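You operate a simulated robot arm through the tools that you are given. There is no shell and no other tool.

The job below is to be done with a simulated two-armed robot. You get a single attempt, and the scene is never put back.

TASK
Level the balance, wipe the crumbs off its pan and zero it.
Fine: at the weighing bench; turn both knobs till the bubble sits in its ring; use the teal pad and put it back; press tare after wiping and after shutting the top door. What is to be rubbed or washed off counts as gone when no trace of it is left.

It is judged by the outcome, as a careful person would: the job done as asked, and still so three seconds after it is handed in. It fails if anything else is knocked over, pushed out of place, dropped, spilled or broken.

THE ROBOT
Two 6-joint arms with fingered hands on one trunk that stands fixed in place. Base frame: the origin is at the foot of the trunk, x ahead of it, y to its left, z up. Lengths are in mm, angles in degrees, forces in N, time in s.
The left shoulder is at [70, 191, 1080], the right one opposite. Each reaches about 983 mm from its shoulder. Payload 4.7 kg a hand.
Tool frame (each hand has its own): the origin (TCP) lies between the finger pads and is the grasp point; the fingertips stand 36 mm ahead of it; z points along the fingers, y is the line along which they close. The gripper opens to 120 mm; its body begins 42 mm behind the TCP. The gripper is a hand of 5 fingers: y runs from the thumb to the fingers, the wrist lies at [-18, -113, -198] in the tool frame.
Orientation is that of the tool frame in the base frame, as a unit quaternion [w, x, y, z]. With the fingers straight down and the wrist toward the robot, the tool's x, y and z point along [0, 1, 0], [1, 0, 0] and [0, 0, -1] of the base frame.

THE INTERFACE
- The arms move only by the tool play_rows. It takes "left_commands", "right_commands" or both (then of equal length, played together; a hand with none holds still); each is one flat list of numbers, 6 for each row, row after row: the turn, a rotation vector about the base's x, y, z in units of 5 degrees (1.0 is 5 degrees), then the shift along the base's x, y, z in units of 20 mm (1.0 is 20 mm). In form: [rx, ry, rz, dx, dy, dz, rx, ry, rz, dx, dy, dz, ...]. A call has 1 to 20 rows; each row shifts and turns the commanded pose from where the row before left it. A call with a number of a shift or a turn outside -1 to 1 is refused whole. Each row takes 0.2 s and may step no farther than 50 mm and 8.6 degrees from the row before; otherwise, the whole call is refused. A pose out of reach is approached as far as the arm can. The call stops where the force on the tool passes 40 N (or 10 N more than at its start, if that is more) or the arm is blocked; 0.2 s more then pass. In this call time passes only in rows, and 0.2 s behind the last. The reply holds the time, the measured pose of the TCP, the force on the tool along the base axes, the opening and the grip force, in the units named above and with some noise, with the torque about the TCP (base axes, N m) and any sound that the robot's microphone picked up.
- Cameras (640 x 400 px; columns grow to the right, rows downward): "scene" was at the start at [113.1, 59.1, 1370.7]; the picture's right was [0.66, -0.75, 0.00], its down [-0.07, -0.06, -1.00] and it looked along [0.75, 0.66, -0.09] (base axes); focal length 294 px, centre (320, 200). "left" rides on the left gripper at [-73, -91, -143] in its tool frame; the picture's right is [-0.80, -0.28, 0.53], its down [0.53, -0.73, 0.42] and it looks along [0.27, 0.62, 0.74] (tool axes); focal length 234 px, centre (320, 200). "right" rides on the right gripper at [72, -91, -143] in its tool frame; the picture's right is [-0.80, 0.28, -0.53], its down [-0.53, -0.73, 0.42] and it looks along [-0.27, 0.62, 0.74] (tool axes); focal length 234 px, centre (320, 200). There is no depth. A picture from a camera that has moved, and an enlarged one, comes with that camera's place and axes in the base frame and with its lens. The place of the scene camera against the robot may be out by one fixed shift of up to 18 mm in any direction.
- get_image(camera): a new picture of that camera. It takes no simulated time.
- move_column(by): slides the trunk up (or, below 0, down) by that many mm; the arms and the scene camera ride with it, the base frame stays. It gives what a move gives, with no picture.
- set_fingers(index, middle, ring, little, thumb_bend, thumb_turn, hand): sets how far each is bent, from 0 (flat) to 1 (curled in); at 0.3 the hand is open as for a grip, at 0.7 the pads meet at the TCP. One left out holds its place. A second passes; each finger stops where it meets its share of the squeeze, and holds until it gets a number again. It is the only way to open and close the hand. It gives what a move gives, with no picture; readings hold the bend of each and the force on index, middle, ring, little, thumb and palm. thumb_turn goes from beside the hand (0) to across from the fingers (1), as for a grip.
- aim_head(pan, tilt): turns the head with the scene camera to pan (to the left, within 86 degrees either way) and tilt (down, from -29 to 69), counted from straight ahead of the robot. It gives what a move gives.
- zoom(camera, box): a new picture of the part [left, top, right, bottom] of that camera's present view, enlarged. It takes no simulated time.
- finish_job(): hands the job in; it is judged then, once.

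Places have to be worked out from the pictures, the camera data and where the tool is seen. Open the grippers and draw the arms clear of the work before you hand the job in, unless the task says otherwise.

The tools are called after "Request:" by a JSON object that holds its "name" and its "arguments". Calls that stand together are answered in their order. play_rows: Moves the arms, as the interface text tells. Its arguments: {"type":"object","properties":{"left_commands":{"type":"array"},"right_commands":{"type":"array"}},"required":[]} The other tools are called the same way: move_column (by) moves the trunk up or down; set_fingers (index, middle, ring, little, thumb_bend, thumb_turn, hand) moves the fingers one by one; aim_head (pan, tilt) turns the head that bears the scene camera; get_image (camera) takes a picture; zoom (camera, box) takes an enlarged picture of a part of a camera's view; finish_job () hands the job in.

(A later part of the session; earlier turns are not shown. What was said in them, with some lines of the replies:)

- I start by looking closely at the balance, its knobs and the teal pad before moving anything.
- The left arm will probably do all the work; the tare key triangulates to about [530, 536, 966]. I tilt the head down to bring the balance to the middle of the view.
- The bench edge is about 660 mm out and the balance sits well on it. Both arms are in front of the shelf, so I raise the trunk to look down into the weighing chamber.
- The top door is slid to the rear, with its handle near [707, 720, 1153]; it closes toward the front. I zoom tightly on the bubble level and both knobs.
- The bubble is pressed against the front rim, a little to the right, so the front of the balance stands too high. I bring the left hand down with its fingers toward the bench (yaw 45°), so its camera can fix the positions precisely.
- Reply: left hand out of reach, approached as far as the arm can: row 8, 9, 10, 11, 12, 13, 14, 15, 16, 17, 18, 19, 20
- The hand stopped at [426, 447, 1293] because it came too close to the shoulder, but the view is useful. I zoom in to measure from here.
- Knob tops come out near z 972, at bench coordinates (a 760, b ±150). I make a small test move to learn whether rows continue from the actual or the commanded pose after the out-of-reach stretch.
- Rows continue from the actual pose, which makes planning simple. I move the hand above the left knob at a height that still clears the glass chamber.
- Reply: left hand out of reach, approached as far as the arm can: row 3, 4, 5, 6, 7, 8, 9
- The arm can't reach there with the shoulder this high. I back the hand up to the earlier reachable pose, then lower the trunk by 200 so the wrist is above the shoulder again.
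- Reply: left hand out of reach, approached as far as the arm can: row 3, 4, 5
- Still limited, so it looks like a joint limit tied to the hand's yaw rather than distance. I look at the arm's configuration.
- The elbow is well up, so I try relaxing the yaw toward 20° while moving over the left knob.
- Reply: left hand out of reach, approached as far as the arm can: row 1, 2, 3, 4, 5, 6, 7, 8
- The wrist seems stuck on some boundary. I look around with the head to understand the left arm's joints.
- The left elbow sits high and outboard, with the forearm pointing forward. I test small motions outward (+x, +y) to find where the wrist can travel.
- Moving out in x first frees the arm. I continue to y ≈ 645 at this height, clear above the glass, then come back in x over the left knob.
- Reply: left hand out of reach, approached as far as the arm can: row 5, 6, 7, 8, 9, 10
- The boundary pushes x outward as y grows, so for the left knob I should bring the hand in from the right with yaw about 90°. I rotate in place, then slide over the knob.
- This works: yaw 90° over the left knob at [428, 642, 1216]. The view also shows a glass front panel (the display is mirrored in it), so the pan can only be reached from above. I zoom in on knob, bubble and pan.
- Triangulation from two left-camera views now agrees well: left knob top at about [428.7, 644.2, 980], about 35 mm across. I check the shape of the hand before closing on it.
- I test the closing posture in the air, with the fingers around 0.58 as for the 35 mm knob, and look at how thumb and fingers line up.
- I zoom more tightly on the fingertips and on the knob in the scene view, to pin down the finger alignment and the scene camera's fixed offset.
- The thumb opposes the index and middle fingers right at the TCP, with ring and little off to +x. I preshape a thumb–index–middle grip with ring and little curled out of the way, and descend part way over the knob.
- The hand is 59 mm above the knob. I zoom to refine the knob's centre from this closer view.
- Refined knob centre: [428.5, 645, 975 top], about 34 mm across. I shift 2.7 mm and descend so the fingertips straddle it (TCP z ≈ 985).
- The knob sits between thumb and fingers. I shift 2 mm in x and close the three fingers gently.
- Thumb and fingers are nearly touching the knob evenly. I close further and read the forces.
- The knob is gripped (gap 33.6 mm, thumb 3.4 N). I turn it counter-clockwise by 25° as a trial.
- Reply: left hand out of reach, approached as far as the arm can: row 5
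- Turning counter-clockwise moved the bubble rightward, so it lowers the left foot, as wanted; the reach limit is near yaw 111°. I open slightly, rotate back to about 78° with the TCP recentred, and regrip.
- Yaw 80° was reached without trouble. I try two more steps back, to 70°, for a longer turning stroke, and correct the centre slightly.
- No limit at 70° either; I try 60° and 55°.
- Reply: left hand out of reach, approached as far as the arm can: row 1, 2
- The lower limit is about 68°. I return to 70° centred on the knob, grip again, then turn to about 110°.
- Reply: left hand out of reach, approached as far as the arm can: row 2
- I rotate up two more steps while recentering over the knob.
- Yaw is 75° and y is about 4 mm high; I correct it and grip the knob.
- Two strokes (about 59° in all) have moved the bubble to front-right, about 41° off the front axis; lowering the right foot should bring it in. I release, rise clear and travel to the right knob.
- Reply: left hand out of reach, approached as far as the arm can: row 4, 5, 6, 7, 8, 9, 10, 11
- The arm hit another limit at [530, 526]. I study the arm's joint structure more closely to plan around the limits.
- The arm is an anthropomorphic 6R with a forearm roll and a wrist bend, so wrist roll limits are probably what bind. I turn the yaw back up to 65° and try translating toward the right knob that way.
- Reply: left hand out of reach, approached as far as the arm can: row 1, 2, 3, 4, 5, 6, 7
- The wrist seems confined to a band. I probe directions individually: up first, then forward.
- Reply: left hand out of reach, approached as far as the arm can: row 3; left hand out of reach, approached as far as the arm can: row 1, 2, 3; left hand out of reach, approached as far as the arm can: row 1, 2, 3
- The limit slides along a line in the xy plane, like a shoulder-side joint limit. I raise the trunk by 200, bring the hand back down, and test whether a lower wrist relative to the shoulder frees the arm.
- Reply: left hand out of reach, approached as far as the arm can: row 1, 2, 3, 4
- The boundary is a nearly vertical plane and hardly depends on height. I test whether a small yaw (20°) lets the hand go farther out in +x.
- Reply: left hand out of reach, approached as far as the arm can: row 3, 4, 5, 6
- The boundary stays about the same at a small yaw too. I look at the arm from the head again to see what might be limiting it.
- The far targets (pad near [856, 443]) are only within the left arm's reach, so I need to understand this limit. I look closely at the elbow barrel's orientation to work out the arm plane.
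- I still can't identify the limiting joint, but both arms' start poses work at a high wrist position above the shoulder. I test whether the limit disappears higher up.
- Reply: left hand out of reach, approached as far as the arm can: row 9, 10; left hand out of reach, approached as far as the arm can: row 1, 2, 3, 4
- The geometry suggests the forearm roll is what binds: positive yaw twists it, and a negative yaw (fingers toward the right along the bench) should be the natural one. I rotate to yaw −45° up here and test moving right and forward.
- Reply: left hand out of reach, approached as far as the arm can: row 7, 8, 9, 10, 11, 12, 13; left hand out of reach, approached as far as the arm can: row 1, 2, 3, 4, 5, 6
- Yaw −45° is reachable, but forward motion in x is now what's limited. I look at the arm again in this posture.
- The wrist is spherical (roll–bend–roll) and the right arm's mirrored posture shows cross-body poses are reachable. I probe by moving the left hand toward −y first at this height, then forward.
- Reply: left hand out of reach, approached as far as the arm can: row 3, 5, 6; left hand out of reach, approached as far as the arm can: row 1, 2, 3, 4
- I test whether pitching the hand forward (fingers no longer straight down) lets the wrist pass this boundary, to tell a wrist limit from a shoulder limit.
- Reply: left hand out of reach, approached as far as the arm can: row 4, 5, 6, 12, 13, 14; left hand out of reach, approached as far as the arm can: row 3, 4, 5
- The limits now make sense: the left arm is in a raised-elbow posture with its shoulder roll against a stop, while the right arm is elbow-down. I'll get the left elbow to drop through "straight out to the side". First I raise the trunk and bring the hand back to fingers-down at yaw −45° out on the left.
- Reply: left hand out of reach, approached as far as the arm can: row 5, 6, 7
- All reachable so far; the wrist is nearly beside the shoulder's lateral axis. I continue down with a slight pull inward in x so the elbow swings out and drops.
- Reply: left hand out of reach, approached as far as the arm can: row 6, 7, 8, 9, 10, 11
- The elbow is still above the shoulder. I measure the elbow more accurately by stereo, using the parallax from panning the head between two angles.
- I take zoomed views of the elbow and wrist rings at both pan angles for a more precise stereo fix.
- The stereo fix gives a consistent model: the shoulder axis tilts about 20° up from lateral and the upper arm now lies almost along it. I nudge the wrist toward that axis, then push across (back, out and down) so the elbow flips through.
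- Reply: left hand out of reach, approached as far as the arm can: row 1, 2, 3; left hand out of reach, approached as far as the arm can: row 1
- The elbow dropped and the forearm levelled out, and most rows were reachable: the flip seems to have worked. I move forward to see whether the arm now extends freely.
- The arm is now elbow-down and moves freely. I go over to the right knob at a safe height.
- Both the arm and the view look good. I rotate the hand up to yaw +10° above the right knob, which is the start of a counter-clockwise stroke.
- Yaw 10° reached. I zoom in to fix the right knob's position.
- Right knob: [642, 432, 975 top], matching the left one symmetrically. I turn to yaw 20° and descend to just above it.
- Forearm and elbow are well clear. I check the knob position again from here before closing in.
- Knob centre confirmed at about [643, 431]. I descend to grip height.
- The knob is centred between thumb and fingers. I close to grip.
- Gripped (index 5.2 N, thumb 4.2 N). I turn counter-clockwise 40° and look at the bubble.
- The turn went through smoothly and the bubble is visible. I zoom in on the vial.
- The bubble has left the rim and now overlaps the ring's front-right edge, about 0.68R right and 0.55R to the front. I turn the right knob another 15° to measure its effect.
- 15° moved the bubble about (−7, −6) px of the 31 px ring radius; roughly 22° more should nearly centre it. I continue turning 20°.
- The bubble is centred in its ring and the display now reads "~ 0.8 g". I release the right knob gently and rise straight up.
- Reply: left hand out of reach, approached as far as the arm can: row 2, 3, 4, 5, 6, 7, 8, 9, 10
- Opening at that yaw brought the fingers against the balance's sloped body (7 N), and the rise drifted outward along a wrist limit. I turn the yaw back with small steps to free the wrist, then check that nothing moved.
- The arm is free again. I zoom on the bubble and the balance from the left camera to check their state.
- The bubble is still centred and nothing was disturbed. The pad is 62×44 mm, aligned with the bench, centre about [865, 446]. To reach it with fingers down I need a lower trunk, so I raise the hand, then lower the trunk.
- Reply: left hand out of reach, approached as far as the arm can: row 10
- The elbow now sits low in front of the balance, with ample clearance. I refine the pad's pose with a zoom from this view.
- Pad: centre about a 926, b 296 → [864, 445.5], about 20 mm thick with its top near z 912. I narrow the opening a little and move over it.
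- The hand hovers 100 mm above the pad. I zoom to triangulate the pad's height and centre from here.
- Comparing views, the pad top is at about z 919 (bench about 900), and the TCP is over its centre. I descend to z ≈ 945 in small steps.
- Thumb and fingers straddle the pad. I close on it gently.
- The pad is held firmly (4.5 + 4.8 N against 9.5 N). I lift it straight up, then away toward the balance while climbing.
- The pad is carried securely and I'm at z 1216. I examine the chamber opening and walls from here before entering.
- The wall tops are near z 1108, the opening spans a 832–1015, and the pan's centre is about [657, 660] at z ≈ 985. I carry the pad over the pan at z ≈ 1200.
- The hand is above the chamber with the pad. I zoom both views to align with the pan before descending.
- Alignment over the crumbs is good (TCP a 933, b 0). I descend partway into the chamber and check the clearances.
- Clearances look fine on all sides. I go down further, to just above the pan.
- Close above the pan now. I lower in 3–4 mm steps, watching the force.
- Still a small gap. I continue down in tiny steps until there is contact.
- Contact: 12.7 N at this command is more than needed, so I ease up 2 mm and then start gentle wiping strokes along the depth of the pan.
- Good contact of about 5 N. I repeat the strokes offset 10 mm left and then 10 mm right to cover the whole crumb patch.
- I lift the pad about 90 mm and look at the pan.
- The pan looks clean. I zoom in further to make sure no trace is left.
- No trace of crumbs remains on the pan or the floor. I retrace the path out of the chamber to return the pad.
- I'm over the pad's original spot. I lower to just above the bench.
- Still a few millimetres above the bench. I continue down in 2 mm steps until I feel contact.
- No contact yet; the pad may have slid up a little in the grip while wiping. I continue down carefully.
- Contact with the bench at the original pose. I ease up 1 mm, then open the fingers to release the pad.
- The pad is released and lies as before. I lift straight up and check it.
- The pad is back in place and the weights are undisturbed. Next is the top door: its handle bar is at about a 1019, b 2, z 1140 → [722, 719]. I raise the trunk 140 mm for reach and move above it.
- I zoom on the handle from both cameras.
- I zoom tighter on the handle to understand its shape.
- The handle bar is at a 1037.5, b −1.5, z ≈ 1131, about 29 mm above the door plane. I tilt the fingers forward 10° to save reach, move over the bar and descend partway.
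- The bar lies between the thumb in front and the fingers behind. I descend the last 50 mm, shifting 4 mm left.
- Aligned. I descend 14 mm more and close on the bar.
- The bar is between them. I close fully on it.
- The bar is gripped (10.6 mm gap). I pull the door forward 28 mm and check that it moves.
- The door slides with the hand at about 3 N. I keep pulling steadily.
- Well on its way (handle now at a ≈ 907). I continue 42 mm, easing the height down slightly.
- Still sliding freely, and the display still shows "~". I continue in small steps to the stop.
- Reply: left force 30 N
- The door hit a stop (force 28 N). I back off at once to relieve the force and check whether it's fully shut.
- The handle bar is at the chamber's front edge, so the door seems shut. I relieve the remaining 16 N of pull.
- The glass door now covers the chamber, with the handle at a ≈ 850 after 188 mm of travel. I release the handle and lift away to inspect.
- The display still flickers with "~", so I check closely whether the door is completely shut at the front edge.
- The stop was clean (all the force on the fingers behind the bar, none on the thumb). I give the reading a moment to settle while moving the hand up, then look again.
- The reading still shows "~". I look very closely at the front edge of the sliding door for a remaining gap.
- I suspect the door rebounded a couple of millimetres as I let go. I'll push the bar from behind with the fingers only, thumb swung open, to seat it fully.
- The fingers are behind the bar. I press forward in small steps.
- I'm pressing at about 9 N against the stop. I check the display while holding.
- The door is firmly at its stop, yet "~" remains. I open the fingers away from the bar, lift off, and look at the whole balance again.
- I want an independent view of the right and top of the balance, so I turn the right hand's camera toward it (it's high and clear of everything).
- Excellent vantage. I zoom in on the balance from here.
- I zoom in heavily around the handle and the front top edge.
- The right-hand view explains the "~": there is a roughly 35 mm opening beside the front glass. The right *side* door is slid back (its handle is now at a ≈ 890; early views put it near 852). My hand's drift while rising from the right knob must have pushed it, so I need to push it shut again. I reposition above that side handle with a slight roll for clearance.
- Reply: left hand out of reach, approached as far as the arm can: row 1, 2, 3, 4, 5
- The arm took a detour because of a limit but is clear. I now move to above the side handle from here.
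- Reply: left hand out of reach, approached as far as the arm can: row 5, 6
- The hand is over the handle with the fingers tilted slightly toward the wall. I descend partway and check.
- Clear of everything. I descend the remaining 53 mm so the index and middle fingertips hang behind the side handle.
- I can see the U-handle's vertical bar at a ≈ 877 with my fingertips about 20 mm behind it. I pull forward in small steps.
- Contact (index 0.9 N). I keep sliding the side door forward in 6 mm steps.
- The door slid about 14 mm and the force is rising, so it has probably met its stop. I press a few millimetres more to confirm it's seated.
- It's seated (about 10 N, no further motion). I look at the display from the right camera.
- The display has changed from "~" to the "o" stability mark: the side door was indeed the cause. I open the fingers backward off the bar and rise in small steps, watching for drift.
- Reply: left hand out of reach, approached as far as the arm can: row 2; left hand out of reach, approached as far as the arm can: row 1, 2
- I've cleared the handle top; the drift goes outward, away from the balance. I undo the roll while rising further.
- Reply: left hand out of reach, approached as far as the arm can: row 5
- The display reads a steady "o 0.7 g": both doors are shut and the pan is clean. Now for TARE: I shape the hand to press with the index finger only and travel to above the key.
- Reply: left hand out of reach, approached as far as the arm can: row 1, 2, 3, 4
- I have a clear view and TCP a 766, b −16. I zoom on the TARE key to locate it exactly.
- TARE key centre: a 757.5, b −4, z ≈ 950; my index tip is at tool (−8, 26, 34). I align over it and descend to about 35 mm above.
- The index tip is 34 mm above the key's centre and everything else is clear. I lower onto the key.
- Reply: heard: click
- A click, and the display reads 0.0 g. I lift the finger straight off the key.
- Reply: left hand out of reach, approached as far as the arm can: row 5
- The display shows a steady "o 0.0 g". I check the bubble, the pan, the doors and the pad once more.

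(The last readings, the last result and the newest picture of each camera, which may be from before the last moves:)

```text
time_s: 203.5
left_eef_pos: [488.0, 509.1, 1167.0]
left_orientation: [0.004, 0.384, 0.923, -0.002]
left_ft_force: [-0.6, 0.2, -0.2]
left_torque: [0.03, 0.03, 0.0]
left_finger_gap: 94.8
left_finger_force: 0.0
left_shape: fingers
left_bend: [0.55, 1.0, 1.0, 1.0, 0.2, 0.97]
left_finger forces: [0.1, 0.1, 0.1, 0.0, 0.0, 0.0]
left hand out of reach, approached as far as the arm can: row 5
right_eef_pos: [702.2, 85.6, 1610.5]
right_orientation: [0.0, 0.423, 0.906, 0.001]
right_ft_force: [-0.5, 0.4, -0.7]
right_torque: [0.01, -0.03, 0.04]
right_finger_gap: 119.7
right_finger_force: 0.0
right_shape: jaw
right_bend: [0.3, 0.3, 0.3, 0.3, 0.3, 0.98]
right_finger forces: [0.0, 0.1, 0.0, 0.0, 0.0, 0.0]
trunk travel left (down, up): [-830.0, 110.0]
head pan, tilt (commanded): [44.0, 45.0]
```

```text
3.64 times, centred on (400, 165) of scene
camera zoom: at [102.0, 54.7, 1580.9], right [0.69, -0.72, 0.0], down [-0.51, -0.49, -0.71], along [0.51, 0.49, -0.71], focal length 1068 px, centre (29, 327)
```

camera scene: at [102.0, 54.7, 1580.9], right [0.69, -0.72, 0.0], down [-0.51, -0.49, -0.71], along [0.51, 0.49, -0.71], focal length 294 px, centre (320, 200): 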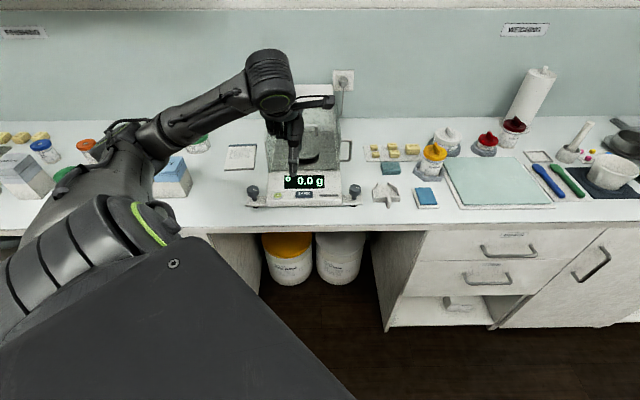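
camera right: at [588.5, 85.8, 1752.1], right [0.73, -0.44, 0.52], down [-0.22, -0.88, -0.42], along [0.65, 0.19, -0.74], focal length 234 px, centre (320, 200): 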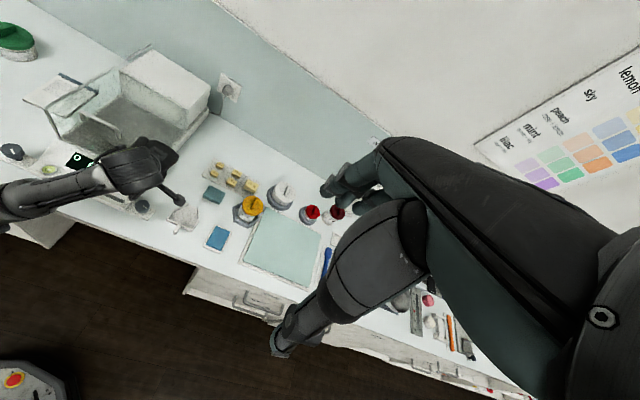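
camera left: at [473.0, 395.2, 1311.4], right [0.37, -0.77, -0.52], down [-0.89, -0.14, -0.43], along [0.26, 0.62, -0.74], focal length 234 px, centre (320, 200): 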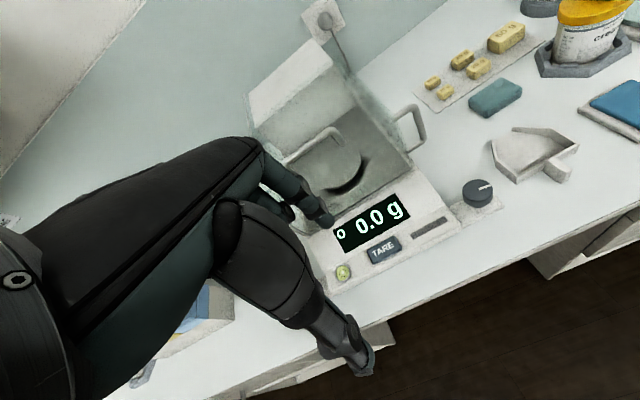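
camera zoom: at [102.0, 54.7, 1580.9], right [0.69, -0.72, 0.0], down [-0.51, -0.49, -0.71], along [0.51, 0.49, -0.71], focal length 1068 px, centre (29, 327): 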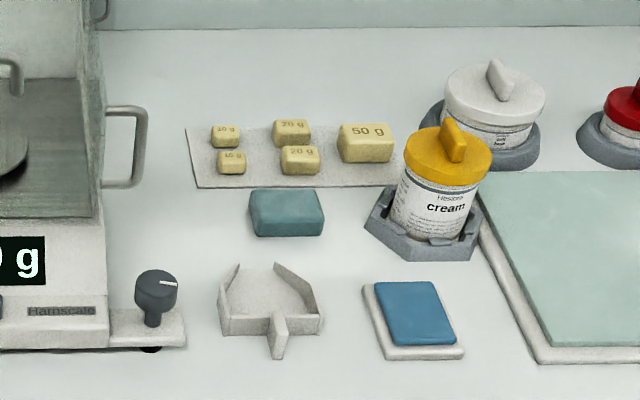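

Everything is in order: bubble centred, pan clean, both doors shut, pad and neighbours in place. I raise the trunk, open the hand and draw the arms clear.

Request:
{"name": "move_column", "arguments": {"by": 110}}

Request:
{"name": "set_fingers", "arguments": {"hand": "left", "index": 0.3, "middle": 0.3, "ring": 0.3, "little": 0.3, "thumb_bend": 0.3, "thumb_turn": 0.98}}

Request:
{"name": "play_rows", "arguments": {"left_commands": [0, 0, 0, -0.5, -0.5, 0, 0, 0, 0, -0.5, -0.5, 0, 0, 0, 0, -0.5, -0.5, 0, 0, 0, 0, -0.5, -0.5, 0]}}

Request:
{"name": "get_image", "arguments": {"camera": "scene"}}

Request:
{"name": "get_image", "arguments": {"camera": "right"}}

```text
time_s: 204.9
left_eef_pos: [488.4, 510.6, 1275.2]
left_orientation: [0.004, 0.384, 0.923, -0.002]
left_ft_force: [-1.1, 0.0, -0.1]
left_torque: [-0.01, 0.01, 0.01]
left_finger_gap: 94.6
left_finger_force: 0.0
left_shape: fingers
left_bend: [0.55, 1.0, 1.0, 1.0, 0.2, 0.97]
left_finger forces: [0.1, 0.0, 0.1, 0.1, 0.0, 0.1]
right_eef_pos: [702.3, 88.4, 1720.5]
right_orientation: [0.0, 0.422, 0.907, 0.001]
right_ft_force: [0.2, 0.5, -0.3]
right_torque: [0.02, 0.01, 0.02]
right_finger_gap: 119.5
right_finger_force: 0.1
right_shape: jaw
right_bend: [0.3, 0.3, 0.3, 0.3, 0.3, 0.98]
right_finger forces: [0.0, 0.0, 0.1, 0.1, 0.0, 0.0]
trunk travel left (down, up): [-940.0, 0.0]
head pan, tilt (commanded): [44.0, 45.0]
```

```text
time_s: 205.9
left_eef_pos: [488.5, 509.6, 1277.5]
left_orientation: [0.004, 0.384, 0.923, -0.002]
left_ft_force: [-0.2, -0.3, -0.2]
left_torque: [-0.01, -0.01, -0.01]
left_finger_gap: 122.9
left_finger_force: 0.0
left_shape: fingers
left_bend: [0.3, 0.3, 0.3, 0.3, 0.3, 0.96]
left_finger forces: [0.1, 0.0, 0.0, 0.1, 0.1, 0.1]
right_eef_pos: [703.2, 86.4, 1719.8]
right_orientation: [0.0, 0.423, 0.906, 0.0]
right_ft_force: [0.1, -0.1, -0.3]
right_torque: [0.01, 0.02, 0.0]
right_finger_gap: 119.6
right_finger_force: 0.1
right_shape: jaw
right_bend: [0.3, 0.3, 0.3, 0.3, 0.3, 0.98]
right_finger forces: [0.0, 0.0, 0.0, 0.0, 0.0, 0.0]
trunk travel left (down, up): [-940.0, 0.0]
head pan, tilt (commanded): [44.0, 45.0]
```

```text
time_s: 206.9
left_eef_pos: [438.7, 487.4, 1276.4]
left_orientation: [0.005, 0.385, 0.923, -0.003]
left_ft_force: [0.9, -0.4, 0.7]
left_torque: [-0.01, -0.01, 0.0]
left_finger_gap: 122.7
left_finger_force: 0.1
left_shape: fingers
left_bend: [0.3, 0.3, 0.3, 0.3, 0.3, 0.96]
left_finger forces: [0.1, 0.0, 0.1, 0.1, 0.0, 0.0]
left hand out of reach, approached as far as the arm can: row 1, 2, 3, 4
right_eef_pos: [701.4, 86.6, 1720.0]
right_orientation: [0.0, 0.423, 0.906, -0.001]
right_ft_force: [-0.1, 0.5, -0.2]
right_torque: [-0.03, -0.02, 0.01]
right_finger_gap: 119.7
right_finger_force: 0.0
right_shape: jaw
right_bend: [0.3, 0.3, 0.3, 0.3, 0.3, 0.98]
right_finger forces: [0.0, 0.1, 0.2, 0.0, 0.0, 0.0]
trunk travel left (down, up): [-940.0, 0.0]
head pan, tilt (commanded): [44.0, 45.0]
```

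```text
taken
camera scene: at [102.3, 55.0, 1690.9], right [0.69, -0.72, 0.0], down [-0.51, -0.49, -0.71], along [0.51, 0.49, -0.71], focal length 294 px, centre (320, 200)
```

scene: 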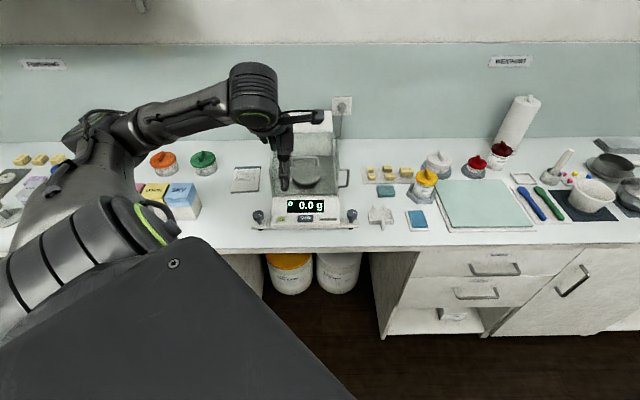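

```text
taken
camera right: at [586.6, 84.5, 1862.8], right [0.73, -0.44, 0.53], down [-0.22, -0.88, -0.42], along [0.65, 0.2, -0.74], focal length 234 px, centre (320, 200)
```

right: 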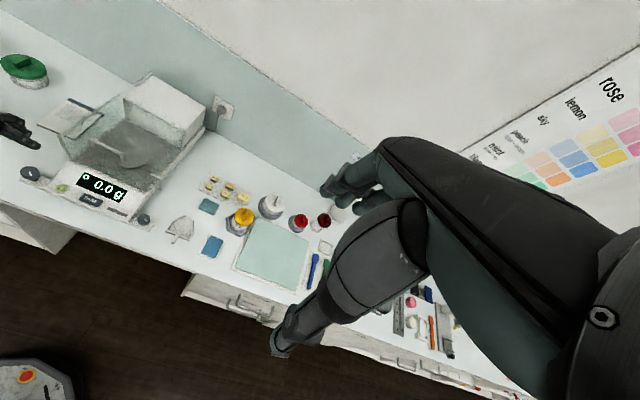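

The left hand is now in front of the bench edge, open and high above the work; the display holds "o 0.0 g". One last close check before handing in.

Request:
{"name": "zoom", "arguments": {"camera": "scene", "box": [240, 150, 450, 240]}}

Request:
{"name": "zoom", "arguments": {"camera": "right", "box": [10, 60, 240, 250]}}

```text
3.05 times, centred on (345, 195) of scene
camera zoom: at [102.3, 55.0, 1690.9], right [0.69, -0.72, 0.0], down [-0.51, -0.49, -0.71], along [0.51, 0.49, -0.71], focal length 895 px, centre (244, 215)
```

zoom: 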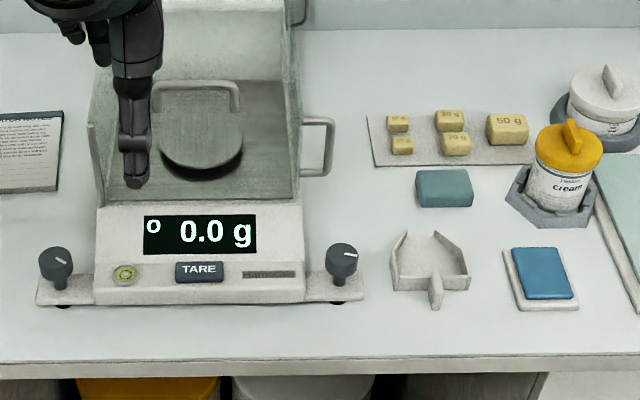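

```text
2.11 times, centred on (125, 155) of right
camera zoom: at [586.6, 84.5, 1862.8], right [0.73, -0.44, 0.53], down [-0.22, -0.88, -0.42], along [0.65, 0.2, -0.74], focal length 493 px, centre (730, 295)
```

zoom: 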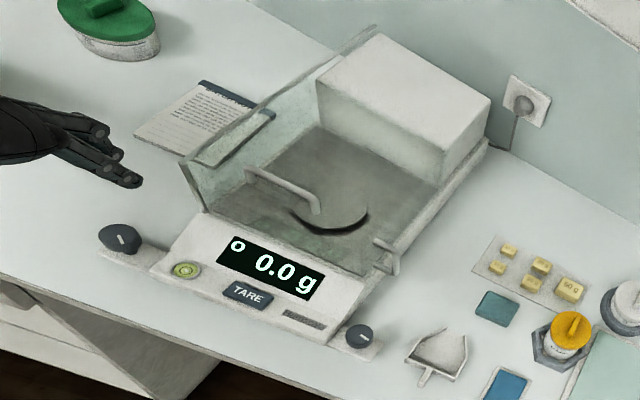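

The balance is level, the pan is clean, the doors are shut, the display holds at 0.0 g, and the pad is back in place. Both hands are open and clear of the work, so I hand the job in.

Request:
{"name": "finish_job", "arguments": {}}

```text
The job is handed in.
```

The balance is level, wiped and zeroed, and I've handed the job in. The display showed a steady "o 0.0 g" in the last pictures.

- **Level:** I turned both knobs counter-clockwise until the bubble sat in the middle of its ring. It was still centred after the tare.
- **Wipe:** I wiped the pan with the teal pad until close-up pictures showed no crumbs on it or on the chamber floor. The pad went back to its original spot and alignment.
- **Zero:** I slid the top door shut to its stop and then pressed TARE. It clicked and the reading went from 0.7 g to 0.0 g.

**Side door bumped:** while lifting away from the right knob, my hand drifted and seems to have pushed the balance's right side door open by about 14 mm. The unsteady "~" reading is how I noticed. I pushed that door back to its stop before pressing TARE, and the reading turned steady straight away. I saw nothing else moved or knocked over.

Both hands are open and away from the bench.
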